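You operate a simulated robot arm through the tools that you are given. There is no shell and no other tool. Be economical: measure what you need, move in short steps, check, and stop when the job is done.

The job below is to be done with a simulated two-armed robot. You get a single attempt, and the scene is never put back.

Task
Get the white-bodied lamp shining steady and the blue-bodied lamp flashing.

It is judged by the outcome, as a careful person would: the job done as asked, and still so three seconds after it is handed in. It fails if anything else is knocked over, pushed out of place, dropped, spilled or broken.

Robot
Two 7-joint arms with fingered hands on one trunk, on a base that drives. Base frame: it is fixed to the floor where the robot stands at the start and does not move with it; the origin is under the middle of the robot, x ahead of it, y to its left, z up. Readings come in m, rad, newtons and seconds.
The left shoulder is at the start at [0.042, 0.174, 1.121], the right one opposite. With the tool pointing down near the work surface each hand reaches from about 0.3 to 0.72 m from the robot's upright axis, wherever it stands, measured 20 degrees to its own side. Places, roughly: blue battery [0.5, -1.25, 1]; button of the blue lamp [0.5, -0.5, 0.9]; button of the red lamp [0.5, -0.1, 0.9]; button of the white lamp [0.5, -0.3, 0.9]; button of the yellow lamp [0.5, 0.1, 0.9]; grey battery [0.5, -1.25, 1]; rocker of the blue lamp [0.5, -0.5, 0.9]; rocker of the red lamp [0.5, -0.1, 0.9]; rocker of the white lamp [0.5, -0.3, 0.9]; rocker of the yellow lamp [0.5, 0.1, 0.9]. Payload 3.8 kg a hand.
The TCP of each hand is the grasp point between the finger pads, 0.026 m short of the fingertips. In the tool frame z runs along the fingers and y along their closing line. The gripper opens to 0.132 m. The gripper's body begins 0.073 m behind the TCP. The gripper is a hand of 3 fingers: y runs from the thumb to the fingers, the wrist lies at [0, 0, -0.224] in the tool frame, and closing takes about 1.5 s.
Orientation is that of the tool frame in the base frame, as a unit quaternion [w, x, y, z]. With the fingers straight down and closing along the base's y, the tool's x points along the base's -x, its y along +y and its z along -z.

Tools
- The arms move only by the tool drive_tool. It takes "left_commands", "right_commands" or both (then of equal length, played together; a hand with none holds still); each is a list of rows, each an object of numbers (a shift or turn left out is 0, a gripper value left out holds the last): "dx", "dy", "dz": the shift along the base's x, y, z in m; "wx", "wy", "wz": the turn, a rotation vector about the base's x, y, z in rad. In form: [{"dx": .., "dy": .., "dz": .., "wx": .., "wy": .., "wz": ..}, ...]. A call has 1 to 20 rows; each row is the pose to reach, as a shift and turn from the pose commanded when the call began. "left_grip" and "right_grip" are, for a hand that has rows, the gripper command, from -1 (fully open) to 1 (shut), values between in proportion, set as the call begins (left out, the last holds). Rows are played at 5 a second. More than 0.05 m and 0.15 rad between two rows, or a gripper value outside its range, and nothing of the call is played. Where a pose cannot be reached the arm comes as near as it can. A force on the tool above 40 N (or 10 N above the force at the start of the call, whichever is more), or a blocked arm, ends the call early, and 0.2 s more pass. Each finger travels about 0.108 m/s and halts on what it meets, pressing with about 29 N; the grip force reading is that of the motor and also rises with nothing between the fingers. The clock runs only during rows and for 0.2 s after the last one: add rows that repeat a pose to give the fingers time. The reply holds the time, the measured pose of the TCP, the force on the tool along the base axes, the opening and the grip force, in the units named above and with some noise, with the torque about the TCP (base axes, N m) and any sound that the robot's microphone picked up, and new pictures: "show" is both (left out), scene, wrist or none (wrist: the cameras of the hands that moved).
- Cameras (640 x 400 px; columns grow to the right, rows downward): "scene" is now at [0.1898, -0.0208, 1.0428]; the picture's right is [-0.23, -0.97, 0.00], its down [0.07, -0.02, -1.00] and it looks along [0.97, -0.23, 0.07] (base axes); focal length 214 px, centre (320, 200). "left" rides on the left gripper at [-0.062, 0.003, -0.092] in its tool frame; the picture's right is [-0.05, -1.00, 0.00], its down [0.83, -0.04, -0.56] and it looks along [0.55, -0.03, 0.83] (tool axes); focal length 230 px, centre (320, 200). "right" rides on the right gripper at [0.062, 0.003, -0.092] in its tool frame; the picture's right is [-0.05, 1.00, 0.00], its down [-0.83, -0.04, -0.56] and it looks along [-0.56, -0.03, 0.83] (tool axes); focal length 230 px, centre (320, 200).
- slide_trunk(by): slides the trunk up (or, below 0, down) by that many m; the arms and the scene camera ride with it, the base frame stays. It gives what a move gives, with no picture.
- drive_base(legs): drives the robot by 1 to 6 legs, each [ahead, left, turn to the left] in m, m and rad, along the robot's own axes; the way and the turn of a leg run together, so that a leg with both is an arc; at most 1.5 m and 3.142 rad a leg. The arms and the cameras ride along, it lands a little off, and it stops where it bumps. It gives what a move gives, and a new picture of the scene camera.
- set_grasp(shape, hand): the hand has 3 fingers and takes this shape, open, in about a second: jaw (thumb against the fingers, like two jaws); tri (thumb and two fingers); tip (a fingertip pinch); poke (one finger out to press); point (the index stretched); flat (the hand flat); cup (the hand cupped); fist (a fist). The gripper value then closes the fingers along that shape, each until it touches; the sizes above hold for jaw. It gives what a move gives, with no picture.
- pan_tilt(pan, tilt): turns the head with the scene camera to pan (to the left, within 1.047 rad either way) and tilt (down, from -0.506 to 1.204), counted from straight ahead of the robot. It gives what a move gives, and a new picture of the scene camera.
- measure_at(camera, pixels): for up to 12 pixels [column, row] of the newest picture of that camera ("zoom" is the newest enlarged one), the place [x, y, z] in the base frame of the surface seen there, good to about 0.002 m. The clock stands still meanwhile.
- zoom(camera, box): a new picture of the part [left, top, right, bottom] of that camera's present view, enlarged. The clock stands still meanwhile.
- job_done(): hands the job in; it is judged then, once.

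Work in short steps. Measure before you move; look again where a grasp or a placing could have gone wrong, and mend it. You have 80 turns and 260 pictures in all, those below and enlarged ones among them. Open the grippers and draw the arms clear of the work before you hand the job in, unless the task says otherwise; then end with one line.

The tools are called after "Call:" as a command line: name --argument value ..., lists and objects as JSON in quotes. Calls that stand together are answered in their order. drive_tool: Moves the arms, as the interface text tells. Its arguments: {"type":"object","properties":{"left_commands":{"type":"array","items":{"type":"object","properties":{"dx":{"type":"number"},"dy":{"type":"number"},"dz":{"type":"number"},"wx":{"type":"number"},"wy":{"type":"number"},"wz":{"type":"number"}}}},"left_grip":{"type":"number"},"right_commands":{"type":"array","items":{"type":"object","properties":{"dx":{"type":"number"},"dy":{"type":"number"},"dz":{"type":"number"},"wx":{"type":"number"},"wy":{"type":"number"},"wz":{"type":"number"}}}},"right_grip":{"type":"number"},"show":{"type":"string","enum":["both","scene","wrist","none"]}},"required":[]} The other tools are called the same way: slide_trunk (by) slides the trunk up or down; set_grasp (shape, hand) gives the hand a shape; drive_base (legs) drives the base; pan_tilt (pan, tilt) turns the head that bears the scene camera; measure_at (camera, pixels) gives the place of the surface under pixels of a picture; zoom (camera, box) takes an enlarged picture of a part of a camera's view; job_done () hands the job in.

At the start:

```text
time_s: 0.0
left_position: [0.3705, 0.0105, 1.0002]
left_tool_rot: [0.0, 0.0, 1.0, 0.001]
left_ft_force: [-0.1, -0.4, 0.3]
left_moment: [0.03, 0.0, -0.02]
left_gripper_width: 0.1319
left_finger_force: 0.2
left_shape: jaw
right_position: [0.3054, -0.3569, 1.2965]
right_tool_rot: [0.0, -0.001, 1.0, 0.0]
right_ft_force: [0.3, -0.2, -0.5]
right_moment: [0.01, 0.0, 0.05]
right_gripper_width: 0.1319
right_finger_force: 0.1
right_shape: jaw
trunk travel left (down, up): [-0.425, 0.057]
robot x, y, heading: [-0.0015, -0.0015, 0.001]
head pan, tilt: [-0.227, -0.068]
```

scene: 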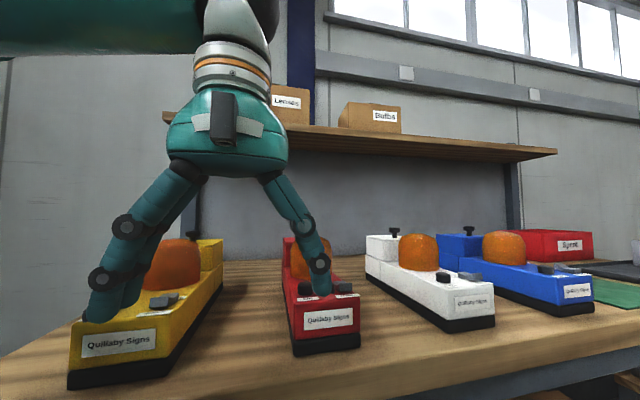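
right: 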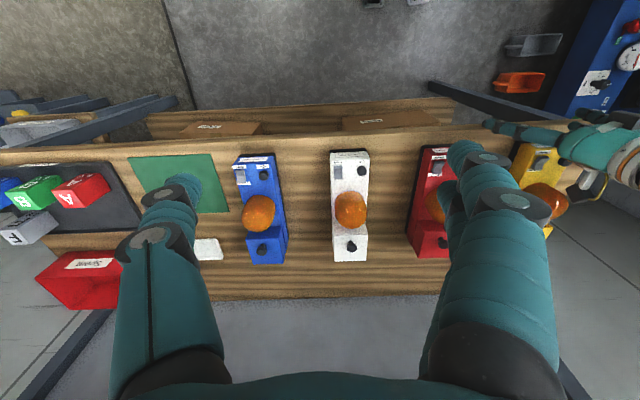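
left: 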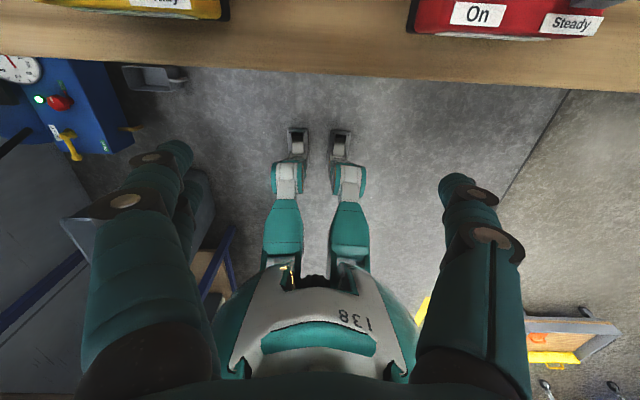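

The scene shows the white lamp near (430,280) and the blue one near (515,270), each with controls and labels. I zoom in on them to read these.

Call:
zoom --camera "right" --box '[220, 130, 400, 280]'

Call:
zoom --camera "right" --box '[0, 140, 240, 320]'

Call:
zoom --camera "scene" --box '[350, 210, 640, 340]'

Call:
zoom --camera "scene" --box '[60, 210, 380, 400]'

```text
2.67 times, centred on (310, 205) of right
```

zoom: 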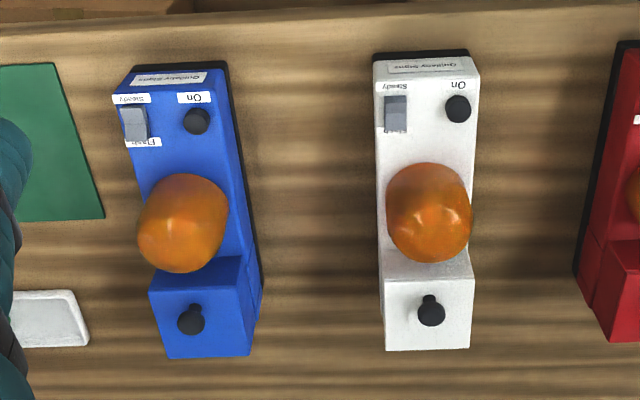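

```text
2.22 times, centred on (120, 230) of right
```

zoom: 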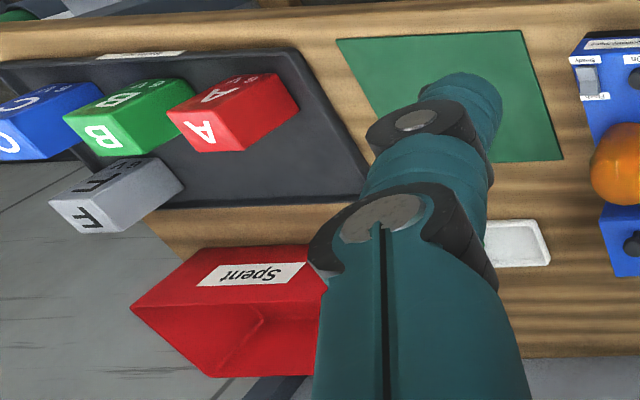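

```text
2.21 times, centred on (495, 275) of scene
```

zoom: 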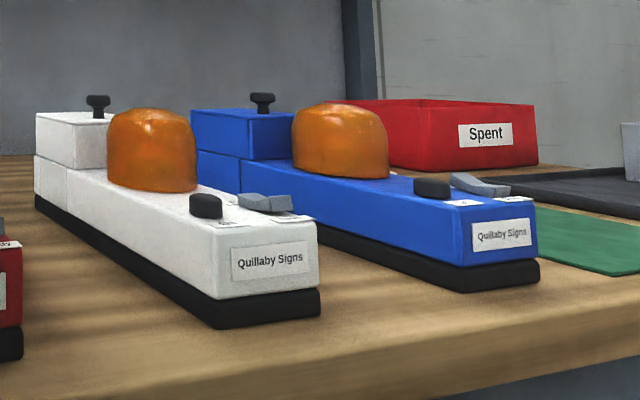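

```text
2.00 times, centred on (220, 305) of scene
```

zoom: 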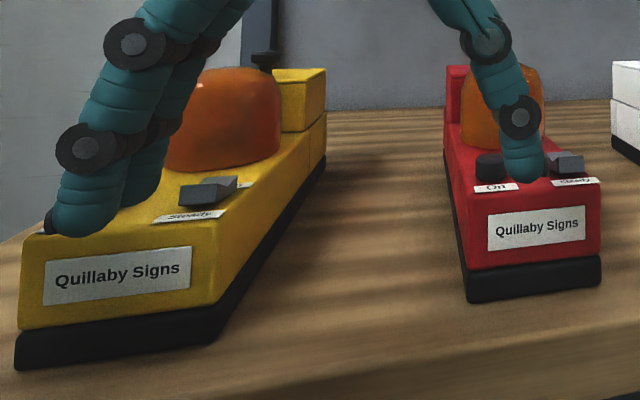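

White button sits near (362,170) and its rocker near (338,173); blue button near (263,175) and rocker near (240,176) in the right picture. I measure these and take tight zooms of the rockers.

Call:
measure_at --camera "right" --pixels '[[362, 170], [338, 168], [338, 173], [338, 178], [263, 175], [240, 171], [240, 176], [241, 181], [350, 180], [258, 190], [351, 247], [262, 249]]'

Call:
zoom --camera "right" --box '[225, 145, 289, 185]'

Call:
zoom --camera "right" --box '[320, 145, 384, 185]'

Call:
zoom --camera "scene" --box '[430, 255, 600, 325]'

```text
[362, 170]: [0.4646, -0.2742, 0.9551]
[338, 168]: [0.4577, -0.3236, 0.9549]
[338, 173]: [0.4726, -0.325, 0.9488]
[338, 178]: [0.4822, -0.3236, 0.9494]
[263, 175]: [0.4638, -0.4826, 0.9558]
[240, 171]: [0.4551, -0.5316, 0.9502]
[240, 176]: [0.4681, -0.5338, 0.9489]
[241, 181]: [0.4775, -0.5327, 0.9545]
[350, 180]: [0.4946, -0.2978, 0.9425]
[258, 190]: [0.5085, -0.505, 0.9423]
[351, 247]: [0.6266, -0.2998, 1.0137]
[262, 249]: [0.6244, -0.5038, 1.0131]
```

```text
10.00 times, centred on (257, 165) of right
```

zoom: 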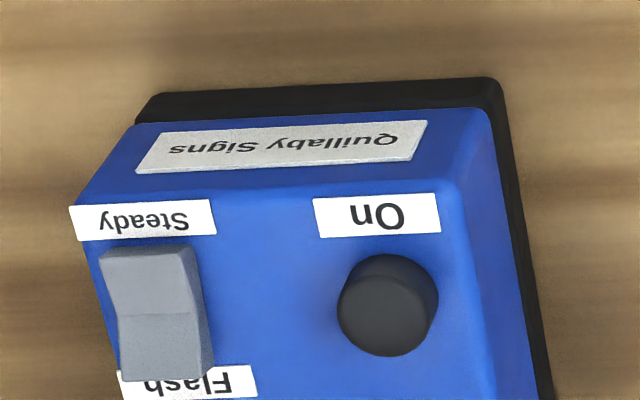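

```text
10.00 times, centred on (352, 165) of right
```

zoom: 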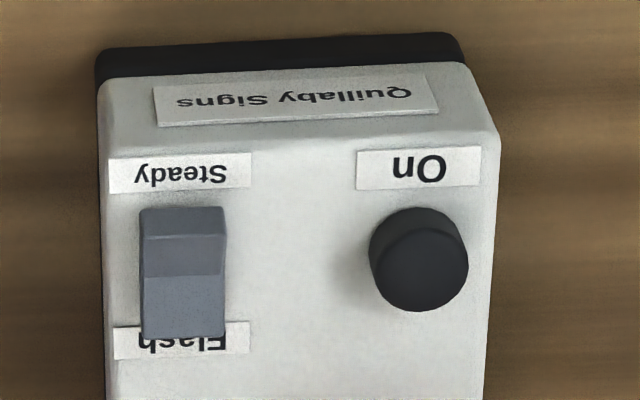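

```text
3.76 times, centred on (515, 290) of scene
```

zoom: 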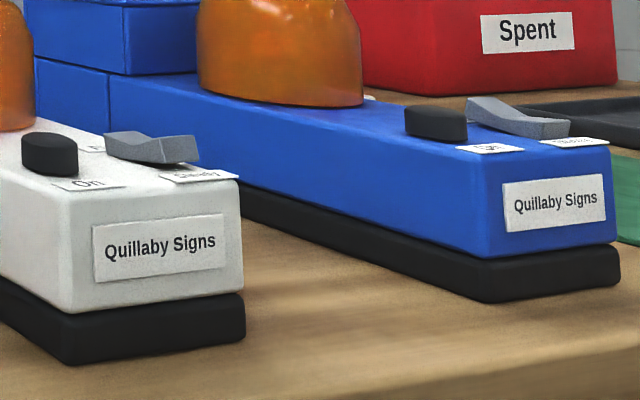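

White rocker stands up at the Steady end (0.955 vs 0.949), so it is set to Flash; blue is the other way, set to Steady. Both need flipping, then the On buttons; I shape the right hand to poke and move a little over to see the fingertip.

Call:
set_grasp --shape "poke" --hand "right"

Call:
drive_tool --right_commands '[{"dx": 0.04, "dy": 0.02, "dz": -0.04}, {"dx": 0.08, "dy": 0.04, "dz": -0.07}, {"dx": 0.12, "dy": 0.04, "dz": -0.11}, {"dx": 0.14, "dy": 0.04, "dz": -0.15}, {"dx": 0.14, "dy": 0.04, "dz": -0.18}, {"dx": 0.14, "dy": 0.04, "dz": -0.18}]'

Call:
pan_tilt --pan -0.7 --tilt 0.15

```text
time_s: 0.9
left_position: [0.3722, 0.0109, 0.9995]
left_tool_rot: [0.0, 0.0, 1.0, 0.0]
left_ft_force: [-0.1, 0.4, 1.1]
left_moment: [-0.03, -0.02, -0.01]
left_gripper_width: 0.1319
left_finger_force: 0.0
left_shape: jaw
right_position: [0.3063, -0.3553, 1.2974]
right_tool_rot: [0.001, 0.0, 1.0, 0.0]
right_ft_force: [-0.8, 0.0, 0.7]
right_moment: [0.02, -0.05, 0.0]
right_gripper_width: 0.0
right_finger_force: 0.2
right_shape: poke
trunk travel left (down, up): [-0.425, 0.057]
robot x, y, heading: [0.0013, -0.0008, -0.005]
head pan, tilt: [-0.227, -0.068]
```

```text
refused: row 1 steps farther than a row can; nothing moved
```

```text
time_s: 1.8
left_position: [0.3722, 0.0097, 0.999]
left_tool_rot: [0.0, 0.0, 1.0, 0.0]
left_ft_force: [-1.1, 0.0, -0.6]
left_moment: [-0.01, -0.02, 0.0]
left_gripper_width: 0.132
left_finger_force: 0.1
left_shape: jaw
right_position: [0.3048, -0.356, 1.2969]
right_tool_rot: [0.001, 0.0, 1.0, 0.0]
right_ft_force: [-0.9, 0.0, -0.2]
right_moment: [0.01, -0.01, 0.0]
right_gripper_width: 0.0002
right_finger_force: 0.0
right_shape: poke
trunk travel left (down, up): [-0.425, 0.057]
robot x, y, heading: [0.0014, -0.0007, 0.0]
head pan, tilt: [-0.7, 0.15]
```

scene: 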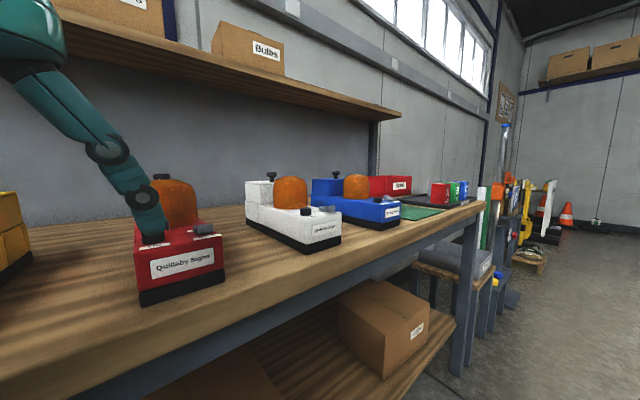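

The step was too long; I move again in smaller rows, staying over the white lamp's near end.

Call:
drive_tool --right_commands '[{"dx": 0.03, "dy": 0.01, "dz": -0.03}, {"dx": 0.06, "dy": 0.02, "dz": -0.06}, {"dx": 0.09, "dy": 0.03, "dz": -0.09}, {"dx": 0.12, "dy": 0.03, "dz": -0.12}, {"dx": 0.14, "dy": 0.03, "dz": -0.16}, {"dx": 0.155, "dy": 0.03, "dz": -0.2}, {"dx": 0.155, "dy": 0.03, "dz": -0.22}, {"dx": 0.155, "dy": 0.03, "dz": -0.22}]'

```text
time_s: 3.6
left_position: [0.3726, 0.0098, 1.0001]
left_tool_rot: [-0.001, 0.0, 1.0, 0.0]
left_ft_force: [-0.3, 0.4, -0.3]
left_moment: [0.0, 0.0, 0.03]
left_gripper_width: 0.1322
left_finger_force: 0.2
left_shape: jaw
right_position: [0.4625, -0.3259, 1.0757]
right_tool_rot: [0.001, 0.0, 1.0, 0.0]
right_ft_force: [0.3, -0.5, 0.1]
right_moment: [0.0, -0.01, -0.01]
right_gripper_width: 0.0
right_finger_force: 0.0
right_shape: poke
trunk travel left (down, up): [-0.425, 0.057]
robot x, y, heading: [0.0004, -0.0002, 0.001]
head pan, tilt: [-0.7, 0.15]
```

scene: 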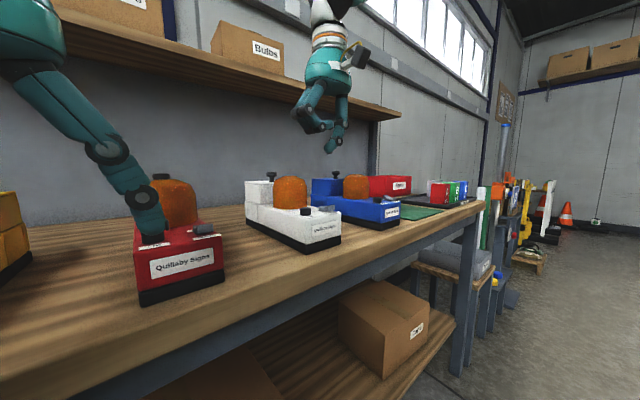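
right: 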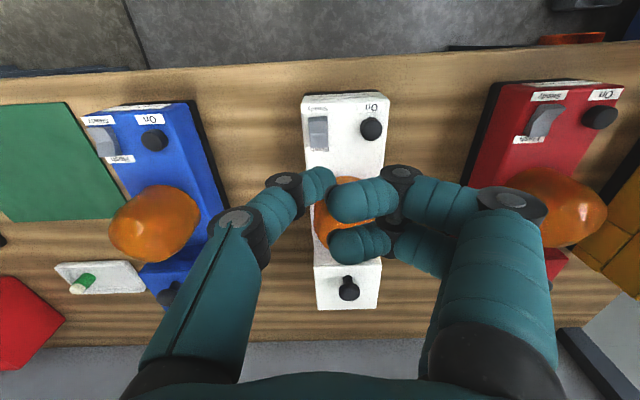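

The hand is over the white lamp; the extended finger seems to be the thumb with tip near (325,185). I measure where it ends in space.

Call:
zoom --camera "right" --box '[260, 80, 420, 280]'

Call:
zoom --camera "scene" --box '[240, 20, 420, 250]'

Call:
measure_at --camera "right" --pixels '[[325, 185], [315, 185], [327, 175], [350, 200], [360, 245], [370, 130], [317, 122], [317, 132], [317, 145]]'

Call:
measure_at --camera "scene" --pixels '[[331, 150], [330, 145], [325, 124], [300, 120]]'

```text
2.00 times, centred on (340, 180) of right
```

zoom: 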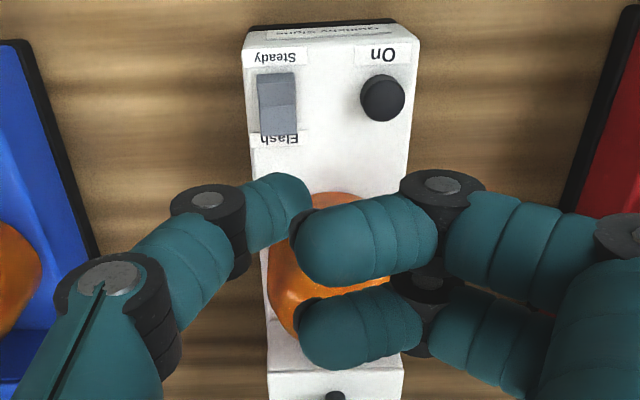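

```text
1.74 times, centred on (330, 135) of scene
```

zoom: 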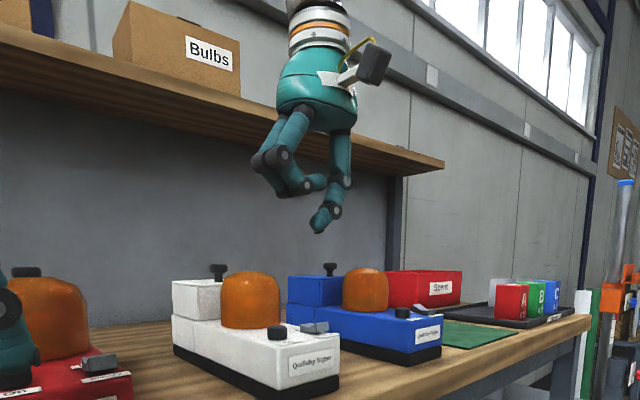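

```text
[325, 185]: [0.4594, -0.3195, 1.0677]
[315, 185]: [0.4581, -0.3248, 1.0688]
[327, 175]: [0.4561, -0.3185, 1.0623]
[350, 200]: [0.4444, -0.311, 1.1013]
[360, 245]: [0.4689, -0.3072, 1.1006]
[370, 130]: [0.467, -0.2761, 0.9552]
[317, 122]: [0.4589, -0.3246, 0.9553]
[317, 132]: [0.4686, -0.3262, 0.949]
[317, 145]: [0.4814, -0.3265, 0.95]
```

```text
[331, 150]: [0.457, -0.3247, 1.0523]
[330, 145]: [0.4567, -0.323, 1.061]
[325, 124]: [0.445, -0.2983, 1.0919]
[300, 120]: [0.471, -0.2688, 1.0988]
```

Fingertip ends about 0.026 m below the TCP at (0.461,-0.322). I go down over the Steady end of the white rocker (x 0.455, y -0.325), pressing slowly until it gives.

Call:
drive_tool --right_commands '[{"dx": -0.008, "dz": -0.03}, {"dx": -0.008, "dz": -0.06}, {"dx": -0.008, "dz": -0.08}, {"dx": -0.008, "dz": -0.088}, {"dx": -0.008, "dz": -0.092}, {"dx": -0.008, "dz": -0.096}, {"dx": -0.008, "dz": -0.1}, {"dx": -0.008, "dz": -0.103}]'

```text
time_s: 5.4
left_position: [0.3696, 0.0098, 1.0021]
left_tool_rot: [0.002, 0.0, 1.0, 0.0]
left_ft_force: [-0.6, 0.1, 0.2]
left_moment: [0.01, 0.01, -0.01]
left_gripper_width: 0.132
left_finger_force: 0.1
left_shape: jaw
right_position: [0.4525, -0.3265, 0.9771]
right_tool_rot: [0.004, 0.0, 1.0, -0.001]
right_ft_force: [-3.5, -5.6, 22.9]
right_moment: [-0.08, 0.07, 0.0]
right_gripper_width: 0.0003
right_finger_force: 0.1
right_shape: poke
trunk travel left (down, up): [-0.425, 0.057]
robot x, y, heading: [-0.0002, -0.0025, -0.002]
head pan, tilt: [-0.7, 0.15]
```

scene: 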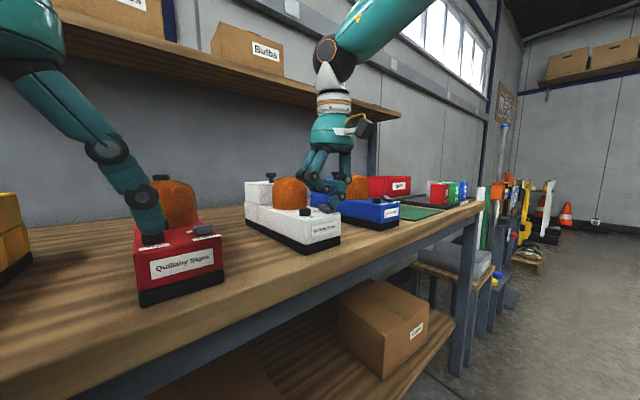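
right: 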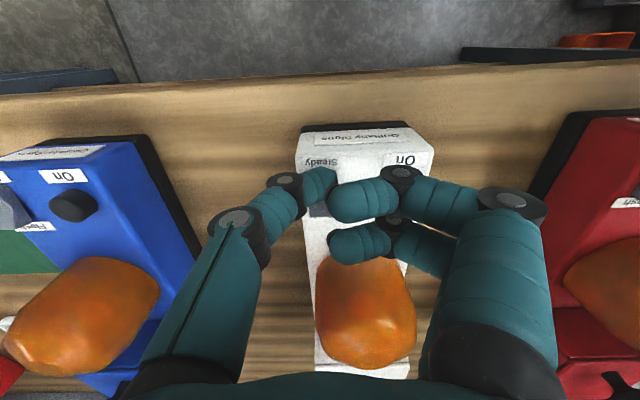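

Force reached 23 N at the rocker; I lift and check whether it flipped.

Call:
drive_tool --right_commands '[{"dz": 0.03}, {"dz": 0.06}, {"dz": 0.1}]' --show "none"

Call:
zoom --camera "right" --box '[270, 80, 430, 180]'

```text
time_s: 6.2
left_position: [0.3709, 0.0111, 0.9997]
left_tool_rot: [0.0, 0.0, 1.0, 0.0]
left_ft_force: [-0.2, -0.3, -0.2]
left_moment: [0.02, -0.01, 0.0]
left_gripper_width: 0.1317
left_finger_force: 0.1
left_shape: jaw
right_position: [0.4533, -0.3293, 1.0755]
right_tool_rot: [0.0, 0.0, 1.0, 0.0]
right_ft_force: [0.3, 0.3, -0.4]
right_moment: [0.01, 0.03, 0.0]
right_gripper_width: 0.0
right_finger_force: 0.1
right_shape: poke
trunk travel left (down, up): [-0.425, 0.057]
robot x, y, heading: [0.0002, -0.0009, 0.002]
head pan, tilt: [-0.7, 0.15]
```

```text
4.00 times, centred on (350, 130) of right
```

zoom: 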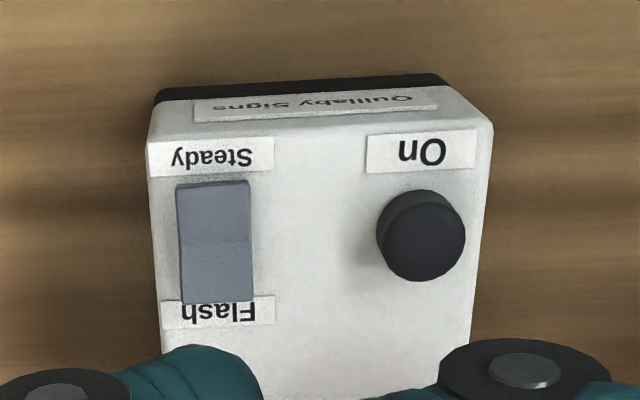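

The shading of the rocker changed; I measure its ends to be sure.

Call:
measure_at --camera "zoom" --pixels '[[212, 195], [212, 220], [212, 260], [212, 290], [420, 230]]'

```text
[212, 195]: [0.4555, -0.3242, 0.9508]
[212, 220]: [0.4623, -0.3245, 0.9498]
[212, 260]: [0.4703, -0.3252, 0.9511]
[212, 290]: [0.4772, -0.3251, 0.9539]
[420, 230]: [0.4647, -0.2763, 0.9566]
```

White is now at Steady. Next I press the white On button at (0.465,-0.276), going down in small steps.

Call:
drive_tool --right_commands '[{"dx": 0.011, "dy": 0.047}, {"dx": 0.011, "dy": 0.047, "dz": -0.04}, {"dx": 0.011, "dy": 0.047, "dz": -0.075}, {"dx": 0.011, "dy": 0.047, "dz": -0.09}, {"dx": 0.011, "dy": 0.047, "dz": -0.095}, {"dx": 0.011, "dy": 0.047, "dz": -0.099}, {"dx": 0.011, "dy": 0.047, "dz": -0.102}]' --show "scene"

Call:
drive_tool --right_commands '[{"dz": 0.03}, {"dz": 0.06}, {"dz": 0.1}]'

```text
time_s: 7.8
left_position: [0.3701, 0.0099, 1.0008]
left_tool_rot: [0.001, 0.0, 1.0, 0.0]
left_ft_force: [-1.1, 0.9, -0.2]
left_moment: [0.01, -0.02, -0.02]
left_gripper_width: 0.132
left_finger_force: 0.0
left_shape: jaw
right_position: [0.4649, -0.2798, 0.9759]
right_tool_rot: [0.004, 0.0, 1.0, 0.0]
right_ft_force: [-0.2, -6.2, 16.0]
right_moment: [-0.17, -0.1, -0.02]
right_gripper_width: 0.0
right_finger_force: 0.1
right_shape: poke
trunk travel left (down, up): [-0.425, 0.057]
robot x, y, heading: [0.0012, -0.0005, 0.005]
head pan, tilt: [-0.7, 0.15]
heard: click
```

scene: 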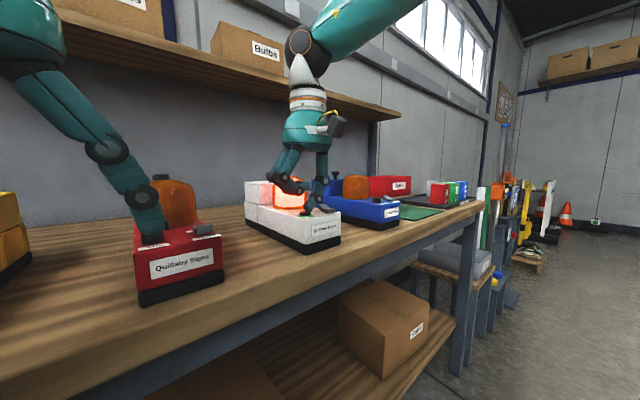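

```text
time_s: 8.6
left_position: [0.3724, 0.011, 1.0002]
left_tool_rot: [0.0, 0.0, 1.0, 0.0]
left_ft_force: [0.4, -0.2, -0.1]
left_moment: [0.01, 0.01, 0.03]
left_gripper_width: 0.1317
left_finger_force: 0.1
left_shape: jaw
right_position: [0.4623, -0.279, 1.0728]
right_tool_rot: [-0.001, 0.0, 1.0, 0.0]
right_ft_force: [-0.5, 0.1, 0.0]
right_moment: [-0.02, -0.02, -0.02]
right_gripper_width: 0.0002
right_finger_force: 0.1
right_shape: poke
trunk travel left (down, up): [-0.425, 0.057]
robot x, y, heading: [0.0016, 0.0011, -0.006]
head pan, tilt: [-0.7, 0.15]
```

scene: 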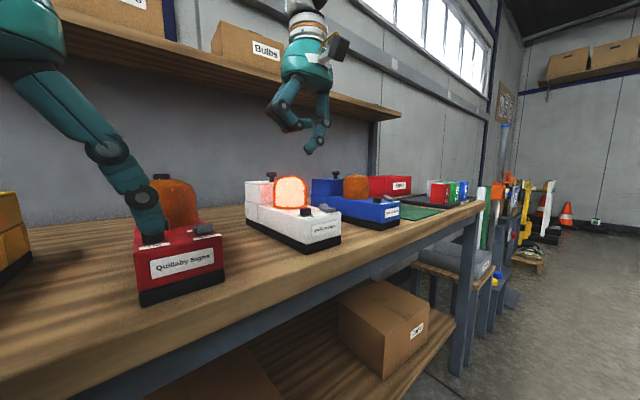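
right: 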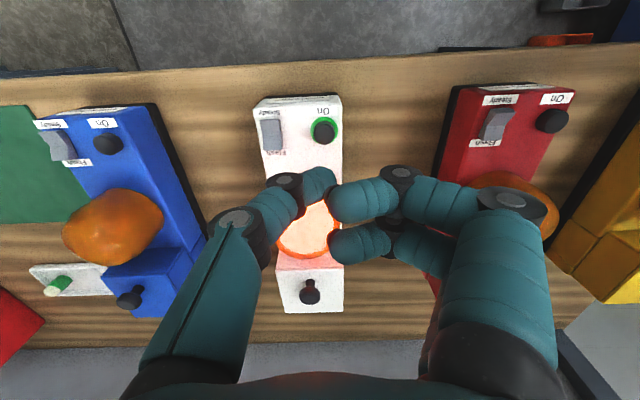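

White is lit and its button shows a green ring. Now I move over to the Flash end of the blue rocker at about (0.478,-0.533), staying high.

Call:
drive_tool --right_commands '[{"dx": 0.0, "dy": -0.045, "dz": 0.02}, {"dx": 0.0, "dy": -0.09, "dz": 0.02}, {"dx": 0.005, "dy": -0.135, "dz": 0.02}, {"dx": 0.01, "dy": -0.18, "dz": 0.02}, {"dx": 0.014, "dy": -0.225, "dz": 0.02}, {"dx": 0.016, "dy": -0.257, "dz": 0.01}, {"dx": 0.016, "dy": -0.257, "dz": 0.0}, {"dx": 0.016, "dy": -0.257, "dz": 0.0}]' --show "both"

```text
time_s: 10.4
left_position: [0.3705, 0.0098, 0.9998]
left_tool_rot: [-0.001, 0.0, 1.0, 0.001]
left_ft_force: [0.9, -0.9, -0.3]
left_moment: [-0.01, -0.02, 0.01]
left_gripper_width: 0.1319
left_finger_force: 0.0
left_shape: jaw
right_position: [0.4785, -0.5375, 1.0695]
right_tool_rot: [0.0, 0.0, 1.0, 0.001]
right_ft_force: [0.0, -0.5, 0.1]
right_moment: [0.01, 0.03, 0.03]
right_gripper_width: 0.0
right_finger_force: 0.0
right_shape: poke
trunk travel left (down, up): [-0.425, 0.057]
robot x, y, heading: [-0.0041, 0.0012, -0.001]
head pan, tilt: [-0.7, 0.15]
```

scene: 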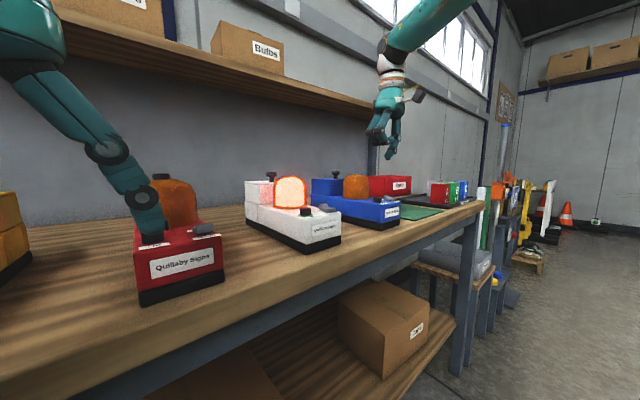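
right: 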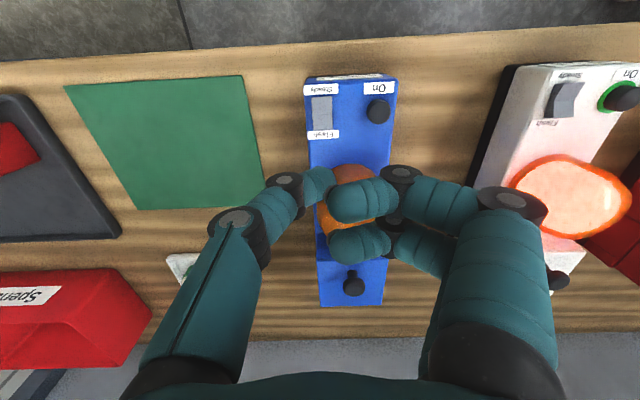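

Reached; I remeasure the blue rocker around (322,110) and button (378,110) before pressing.

Call:
measure_at --camera "right" --pixels '[[321, 101], [321, 110], [322, 117], [322, 124], [378, 109], [355, 170]]'

```text
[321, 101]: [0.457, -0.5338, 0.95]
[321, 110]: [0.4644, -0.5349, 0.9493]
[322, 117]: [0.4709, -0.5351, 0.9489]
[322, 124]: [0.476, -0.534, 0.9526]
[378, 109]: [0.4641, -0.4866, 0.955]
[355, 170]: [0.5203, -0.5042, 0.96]
```

Flash end is the raised one (0.9526 at x 0.476). I press there.

Call:
drive_tool --right_commands '[{"dz": -0.04}, {"dz": -0.072}, {"dz": -0.083}, {"dz": -0.088}, {"dz": -0.092}, {"dz": -0.096}, {"dz": -0.099}]' --show "none"

Call:
drive_tool --right_commands '[{"dz": 0.03}, {"dz": 0.06}, {"dz": 0.1}]' --show "wrist"

Call:
zoom --camera "right" --box '[270, 60, 430, 160]'

Call:
measure_at --camera "right" --pixels '[[321, 101], [321, 110], [322, 117], [322, 124], [378, 109]]'

```text
time_s: 12.0
left_position: [0.3703, 0.0111, 1.0025]
left_tool_rot: [0.002, 0.0, 1.0, -0.001]
left_ft_force: [0.2, 1.0, -0.3]
left_moment: [-0.01, 0.04, -0.03]
left_gripper_width: 0.1318
left_finger_force: 0.1
left_shape: jaw
right_position: [0.4814, -0.5355, 0.9774]
right_tool_rot: [0.004, 0.0, 1.0, -0.003]
right_ft_force: [0.1, -8.8, 26.2]
right_moment: [-0.16, -0.11, -0.04]
right_gripper_width: 0.0
right_finger_force: 0.1
right_shape: poke
trunk travel left (down, up): [-0.425, 0.057]
robot x, y, heading: [0.0048, -0.0012, -0.002]
head pan, tilt: [-0.7, 0.15]
```

```text
time_s: 12.8
left_position: [0.3713, 0.011, 0.9995]
left_tool_rot: [0.0, 0.0, 1.0, 0.0]
left_ft_force: [0.2, -0.8, 0.2]
left_moment: [-0.01, -0.01, -0.01]
left_gripper_width: 0.1319
left_finger_force: 0.0
left_shape: jaw
right_position: [0.4775, -0.5326, 1.0713]
right_tool_rot: [0.0, 0.0, 1.0, 0.0]
right_ft_force: [0.6, -0.7, 1.0]
right_moment: [-0.02, 0.01, -0.03]
right_gripper_width: 0.0
right_finger_force: 0.1
right_shape: poke
trunk travel left (down, up): [-0.425, 0.057]
robot x, y, heading: [-0.0039, -0.003, -0.003]
head pan, tilt: [-0.7, 0.15]
```

right: 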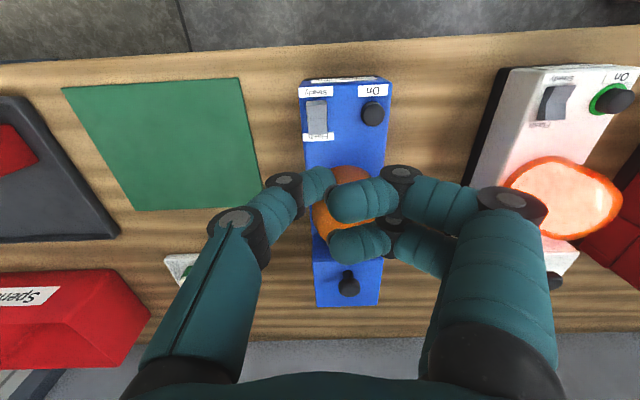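

```text
4.00 times, centred on (350, 110) of right
```

zoom: 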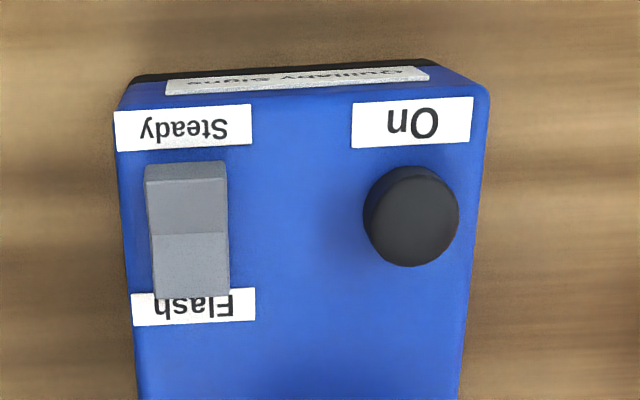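

```text
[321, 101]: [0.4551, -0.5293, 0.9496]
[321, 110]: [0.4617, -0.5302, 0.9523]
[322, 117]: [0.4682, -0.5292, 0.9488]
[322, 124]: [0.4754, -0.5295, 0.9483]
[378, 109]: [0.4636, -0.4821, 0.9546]
```

The near (Steady) end now shows its front face, so it looks flipped to Flash. Next I press the blue On button at (0.464,-0.485) and watch the lamp.

Call:
drive_tool --right_commands '[{"dx": -0.015, "dy": 0.048}, {"dx": -0.015, "dy": 0.048, "dz": -0.04}, {"dx": -0.015, "dy": 0.048, "dz": -0.075}, {"dx": -0.015, "dy": 0.048, "dz": -0.09}, {"dx": -0.015, "dy": 0.048, "dz": -0.095}, {"dx": -0.015, "dy": 0.048, "dz": -0.099}, {"dx": -0.015, "dy": 0.048, "dz": -0.102}]' --show "none"

Call:
drive_tool --right_commands '[{"dz": 0.03}, {"dz": 0.06}, {"dz": 0.1}]'

```text
refused: row 1 steps farther than a row can; nothing moved
```

```text
time_s: 13.6
left_position: [0.3713, 0.0107, 0.9998]
left_tool_rot: [0.0, 0.0, 1.0, 0.0]
left_ft_force: [0.0, 0.0, -0.2]
left_moment: [0.02, 0.02, -0.04]
left_gripper_width: 0.1319
left_finger_force: 0.1
left_shape: jaw
right_position: [0.4799, -0.5344, 1.174]
right_tool_rot: [0.001, 0.0, 1.0, 0.0]
right_ft_force: [-0.4, 0.3, 0.9]
right_moment: [0.01, -0.02, -0.02]
right_gripper_width: 0.0001
right_finger_force: 0.0
right_shape: poke
trunk travel left (down, up): [-0.425, 0.057]
robot x, y, heading: [-0.0006, -0.0048, -0.0]
head pan, tilt: [-0.7, 0.15]
```

scene: 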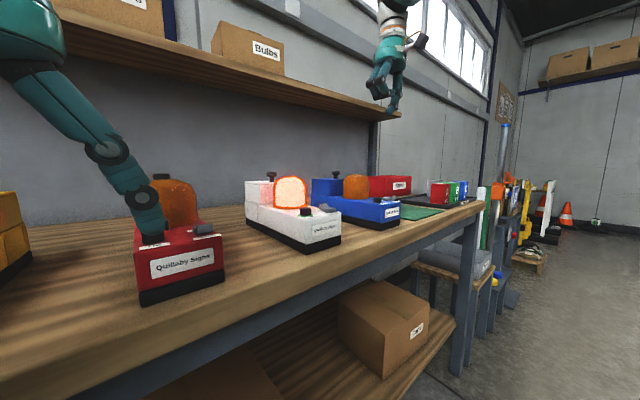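
right: 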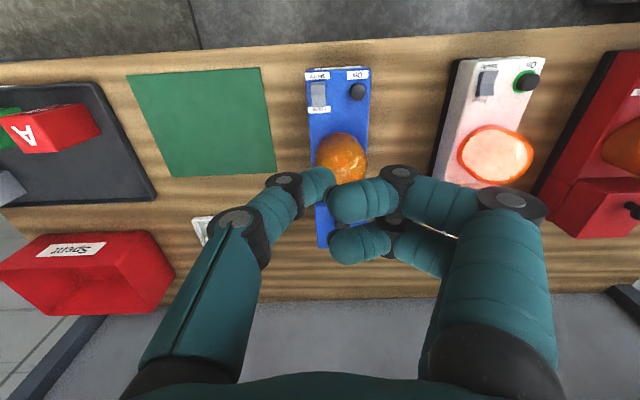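

The first move was refused for step length and the hand is now 0.1 m higher (1.174). I redo the button press with shorter rows, accounting for the height.

Call:
drive_tool --right_commands '[{"dx": -0.008, "dy": 0.024, "dz": -0.02}, {"dx": -0.015, "dy": 0.048, "dz": -0.05}, {"dx": -0.015, "dy": 0.048, "dz": -0.09}, {"dx": -0.015, "dy": 0.048, "dz": -0.13}, {"dx": -0.015, "dy": 0.048, "dz": -0.17}, {"dx": -0.015, "dy": 0.048, "dz": -0.188}, {"dx": -0.015, "dy": 0.048, "dz": -0.194}, {"dx": -0.015, "dy": 0.048, "dz": -0.198}, {"dx": -0.015, "dy": 0.048, "dz": -0.202}]' --show "none"

Call:
drive_tool --right_commands '[{"dz": 0.03}, {"dz": 0.06}, {"dz": 0.1}]'

```text
time_s: 15.6
left_position: [0.3705, 0.0117, 1.002]
left_tool_rot: [0.001, -0.001, 1.0, 0.0]
left_ft_force: [0.7, 0.5, 0.8]
left_moment: [-0.01, 0.03, 0.0]
left_gripper_width: 0.1317
left_finger_force: 0.0
left_shape: jaw
right_position: [0.4657, -0.4889, 0.9719]
right_tool_rot: [0.005, -0.001, 1.0, -0.001]
right_ft_force: [-1.2, -8.1, 29.2]
right_moment: [-0.17, -0.07, -0.04]
right_gripper_width: 0.0
right_finger_force: 0.0
right_shape: poke
trunk travel left (down, up): [-0.425, 0.057]
robot x, y, heading: [-0.0024, 0.0003, -0.001]
head pan, tilt: [-0.7, 0.15]
heard: click
```

```text
time_s: 16.4
left_position: [0.3717, 0.0114, 0.9997]
left_tool_rot: [0.0, 0.0, 1.0, 0.0]
left_ft_force: [1.0, -0.5, -0.4]
left_moment: [-0.01, -0.01, -0.01]
left_gripper_width: 0.1319
left_finger_force: 0.1
left_shape: jaw
right_position: [0.4633, -0.4888, 1.0725]
right_tool_rot: [0.0, 0.0, 1.0, 0.0]
right_ft_force: [0.0, 0.5, -0.2]
right_moment: [0.05, 0.0, 0.0]
right_gripper_width: 0.0
right_finger_force: 0.2
right_shape: poke
trunk travel left (down, up): [-0.425, 0.057]
robot x, y, heading: [-0.0006, 0.0017, 0.001]
head pan, tilt: [-0.7, 0.15]
```

scene: 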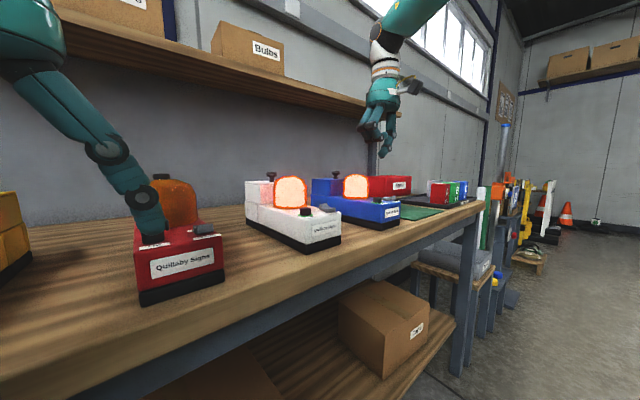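
right: 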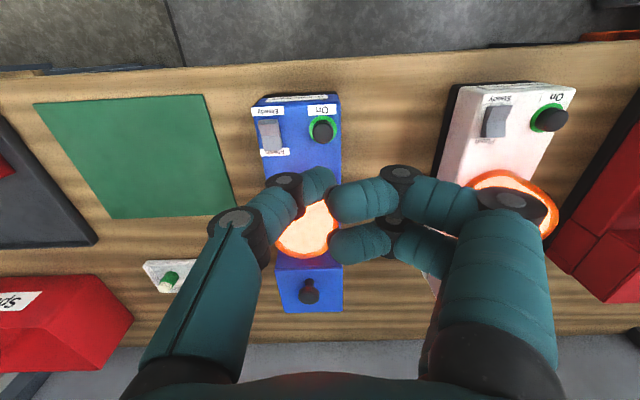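

Both lamps are lit. I back the right arm off in short moves, watching whether blue blinks and white stays on.

Call:
drive_tool --right_commands '[{"dx": -0.02, "dz": 0.03}]' --show "scene"

Call:
drive_tool --right_commands '[{"dx": -0.03, "dz": 0.03}]' --show "scene"

Call:
drive_tool --right_commands '[{"dx": -0.03, "dz": 0.03}, {"dx": -0.06, "dz": 0.06}]' --show "scene"

Call:
drive_tool --right_commands '[{"dx": -0.03, "dz": 0.03}]' --show "scene"

Call:
drive_tool --right_commands '[{"dz": 0.01}]' --show "scene"

Call:
drive_tool --right_commands '[{"dz": 0.01}, {"dz": 0.02}]' --show "scene"

```text
time_s: 16.8
left_position: [0.3702, 0.0109, 0.9996]
left_tool_rot: [0.0, 0.0, 1.0, 0.0]
left_ft_force: [-0.4, -0.2, 0.4]
left_moment: [0.0, -0.01, -0.01]
left_gripper_width: 0.1318
left_finger_force: 0.1
left_shape: jaw
right_position: [0.4412, -0.4853, 1.104]
right_tool_rot: [0.001, 0.0, 1.0, -0.001]
right_ft_force: [-0.6, -0.1, -0.1]
right_moment: [0.02, -0.03, -0.01]
right_gripper_width: 0.0
right_finger_force: 0.1
right_shape: poke
trunk travel left (down, up): [-0.425, 0.057]
robot x, y, heading: [-0.0004, -0.0003, 0.004]
head pan, tilt: [-0.7, 0.15]
```

scene: 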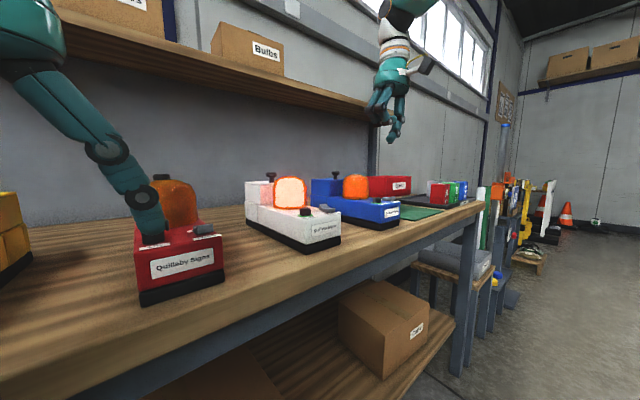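

```text
time_s: 17.2
left_position: [0.3691, 0.011, 1.0002]
left_tool_rot: [0.001, 0.001, 1.0, 0.0]
left_ft_force: [0.0, 0.3, 0.3]
left_moment: [-0.02, -0.01, -0.04]
left_gripper_width: 0.1318
left_finger_force: 0.0
left_shape: jaw
right_position: [0.4103, -0.487, 1.1353]
right_tool_rot: [0.001, 0.0, 1.0, 0.0]
right_ft_force: [-0.2, -0.6, 1.1]
right_moment: [-0.01, -0.01, 0.02]
right_gripper_width: 0.0
right_finger_force: 0.2
right_shape: poke
trunk travel left (down, up): [-0.425, 0.057]
robot x, y, heading: [0.0011, 0.0021, -0.005]
head pan, tilt: [-0.7, 0.15]
```

scene: 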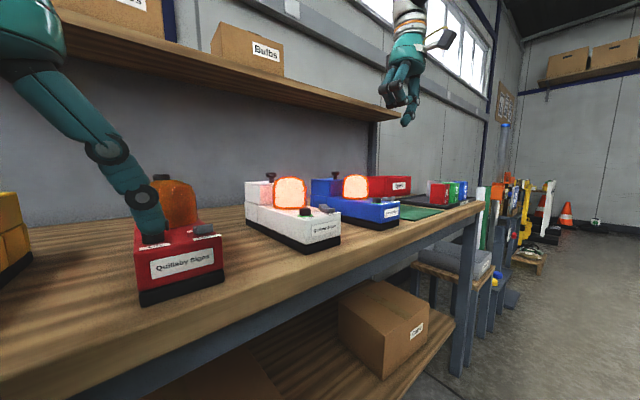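

```text
time_s: 17.8
left_position: [0.371, 0.0108, 1.001]
left_tool_rot: [0.0, -0.001, 1.0, 0.001]
left_ft_force: [0.3, -0.3, -0.8]
left_moment: [0.03, 0.0, -0.02]
left_gripper_width: 0.1318
left_finger_force: 0.2
left_shape: jaw
right_position: [0.3541, -0.4891, 1.1921]
right_tool_rot: [0.0, 0.001, 1.0, 0.0]
right_ft_force: [-0.1, -0.4, -0.2]
right_moment: [0.01, -0.04, 0.04]
right_gripper_width: 0.0001
right_finger_force: 0.1
right_shape: poke
trunk travel left (down, up): [-0.425, 0.057]
robot x, y, heading: [0.0023, -0.0044, 0.001]
head pan, tilt: [-0.7, 0.15]
```

scene: 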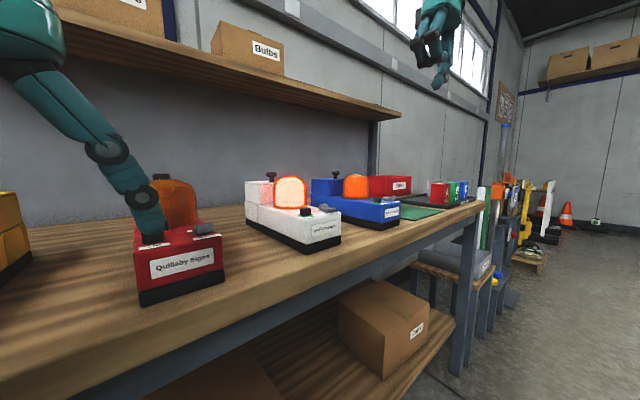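

```text
time_s: 18.2
left_position: [0.3701, 0.0101, 1.0009]
left_tool_rot: [0.001, 0.0, 1.0, 0.0]
left_ft_force: [0.3, 0.0, 0.1]
left_moment: [-0.03, 0.01, 0.01]
left_gripper_width: 0.1321
left_finger_force: 0.0
left_shape: jaw
right_position: [0.3243, -0.4907, 1.2203]
right_tool_rot: [0.001, -0.001, 1.0, 0.0]
right_ft_force: [0.5, -0.5, 0.6]
right_moment: [0.01, -0.04, 0.04]
right_gripper_width: 0.0
right_finger_force: 0.0
right_shape: poke
trunk travel left (down, up): [-0.425, 0.057]
robot x, y, heading: [-0.0033, -0.0002, 0.002]
head pan, tilt: [-0.7, 0.15]
```

scene: 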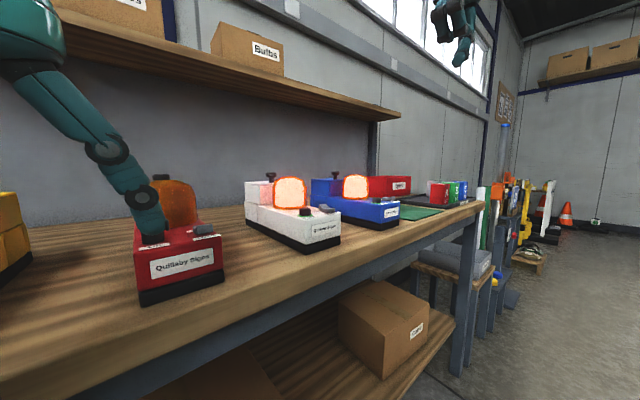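

```text
time_s: 18.6
left_position: [0.3711, 0.0108, 0.9988]
left_tool_rot: [0.0, 0.001, 1.0, -0.001]
left_ft_force: [-0.1, 0.0, -0.1]
left_moment: [-0.02, -0.05, 0.01]
left_gripper_width: 0.1318
left_finger_force: 0.0
left_shape: jaw
right_position: [0.3243, -0.4917, 1.2291]
right_tool_rot: [0.0, 0.0, 1.0, -0.001]
right_ft_force: [0.3, 0.2, 0.6]
right_moment: [0.01, -0.01, 0.02]
right_gripper_width: 0.0
right_finger_force: 0.0
right_shape: poke
trunk travel left (down, up): [-0.425, 0.057]
robot x, y, heading: [-0.0026, -0.0004, 0.002]
head pan, tilt: [-0.7, 0.15]
```

scene: 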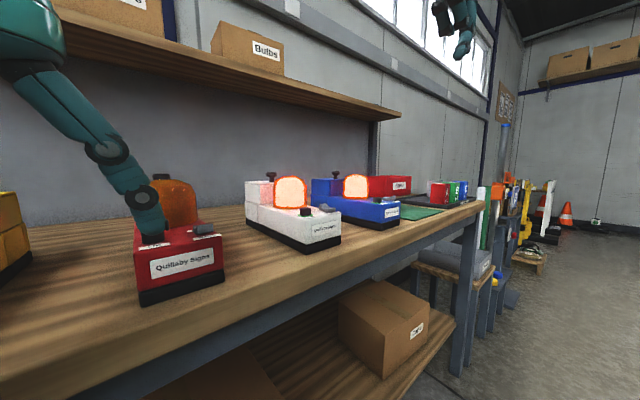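

```text
time_s: 19.2
left_position: [0.3719, 0.0095, 1.0005]
left_tool_rot: [0.0, 0.0, 1.0, 0.0]
left_ft_force: [0.7, 0.1, 0.3]
left_moment: [0.02, -0.01, -0.01]
left_gripper_width: 0.1318
left_finger_force: 0.1
left_shape: jaw
right_position: [0.3249, -0.4889, 1.2492]
right_tool_rot: [0.0, -0.001, 1.0, -0.001]
right_ft_force: [-0.1, 0.2, 0.4]
right_moment: [-0.01, -0.01, -0.02]
right_gripper_width: 0.0
right_finger_force: 0.1
right_shape: poke
trunk travel left (down, up): [-0.425, 0.057]
robot x, y, heading: [-0.0044, 0.0003, -0.005]
head pan, tilt: [-0.7, 0.15]
```

scene: 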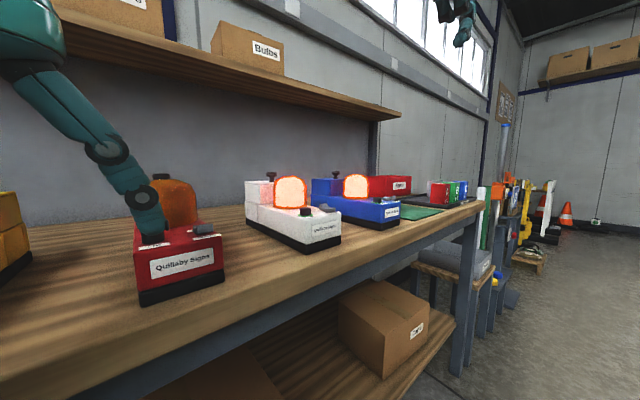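

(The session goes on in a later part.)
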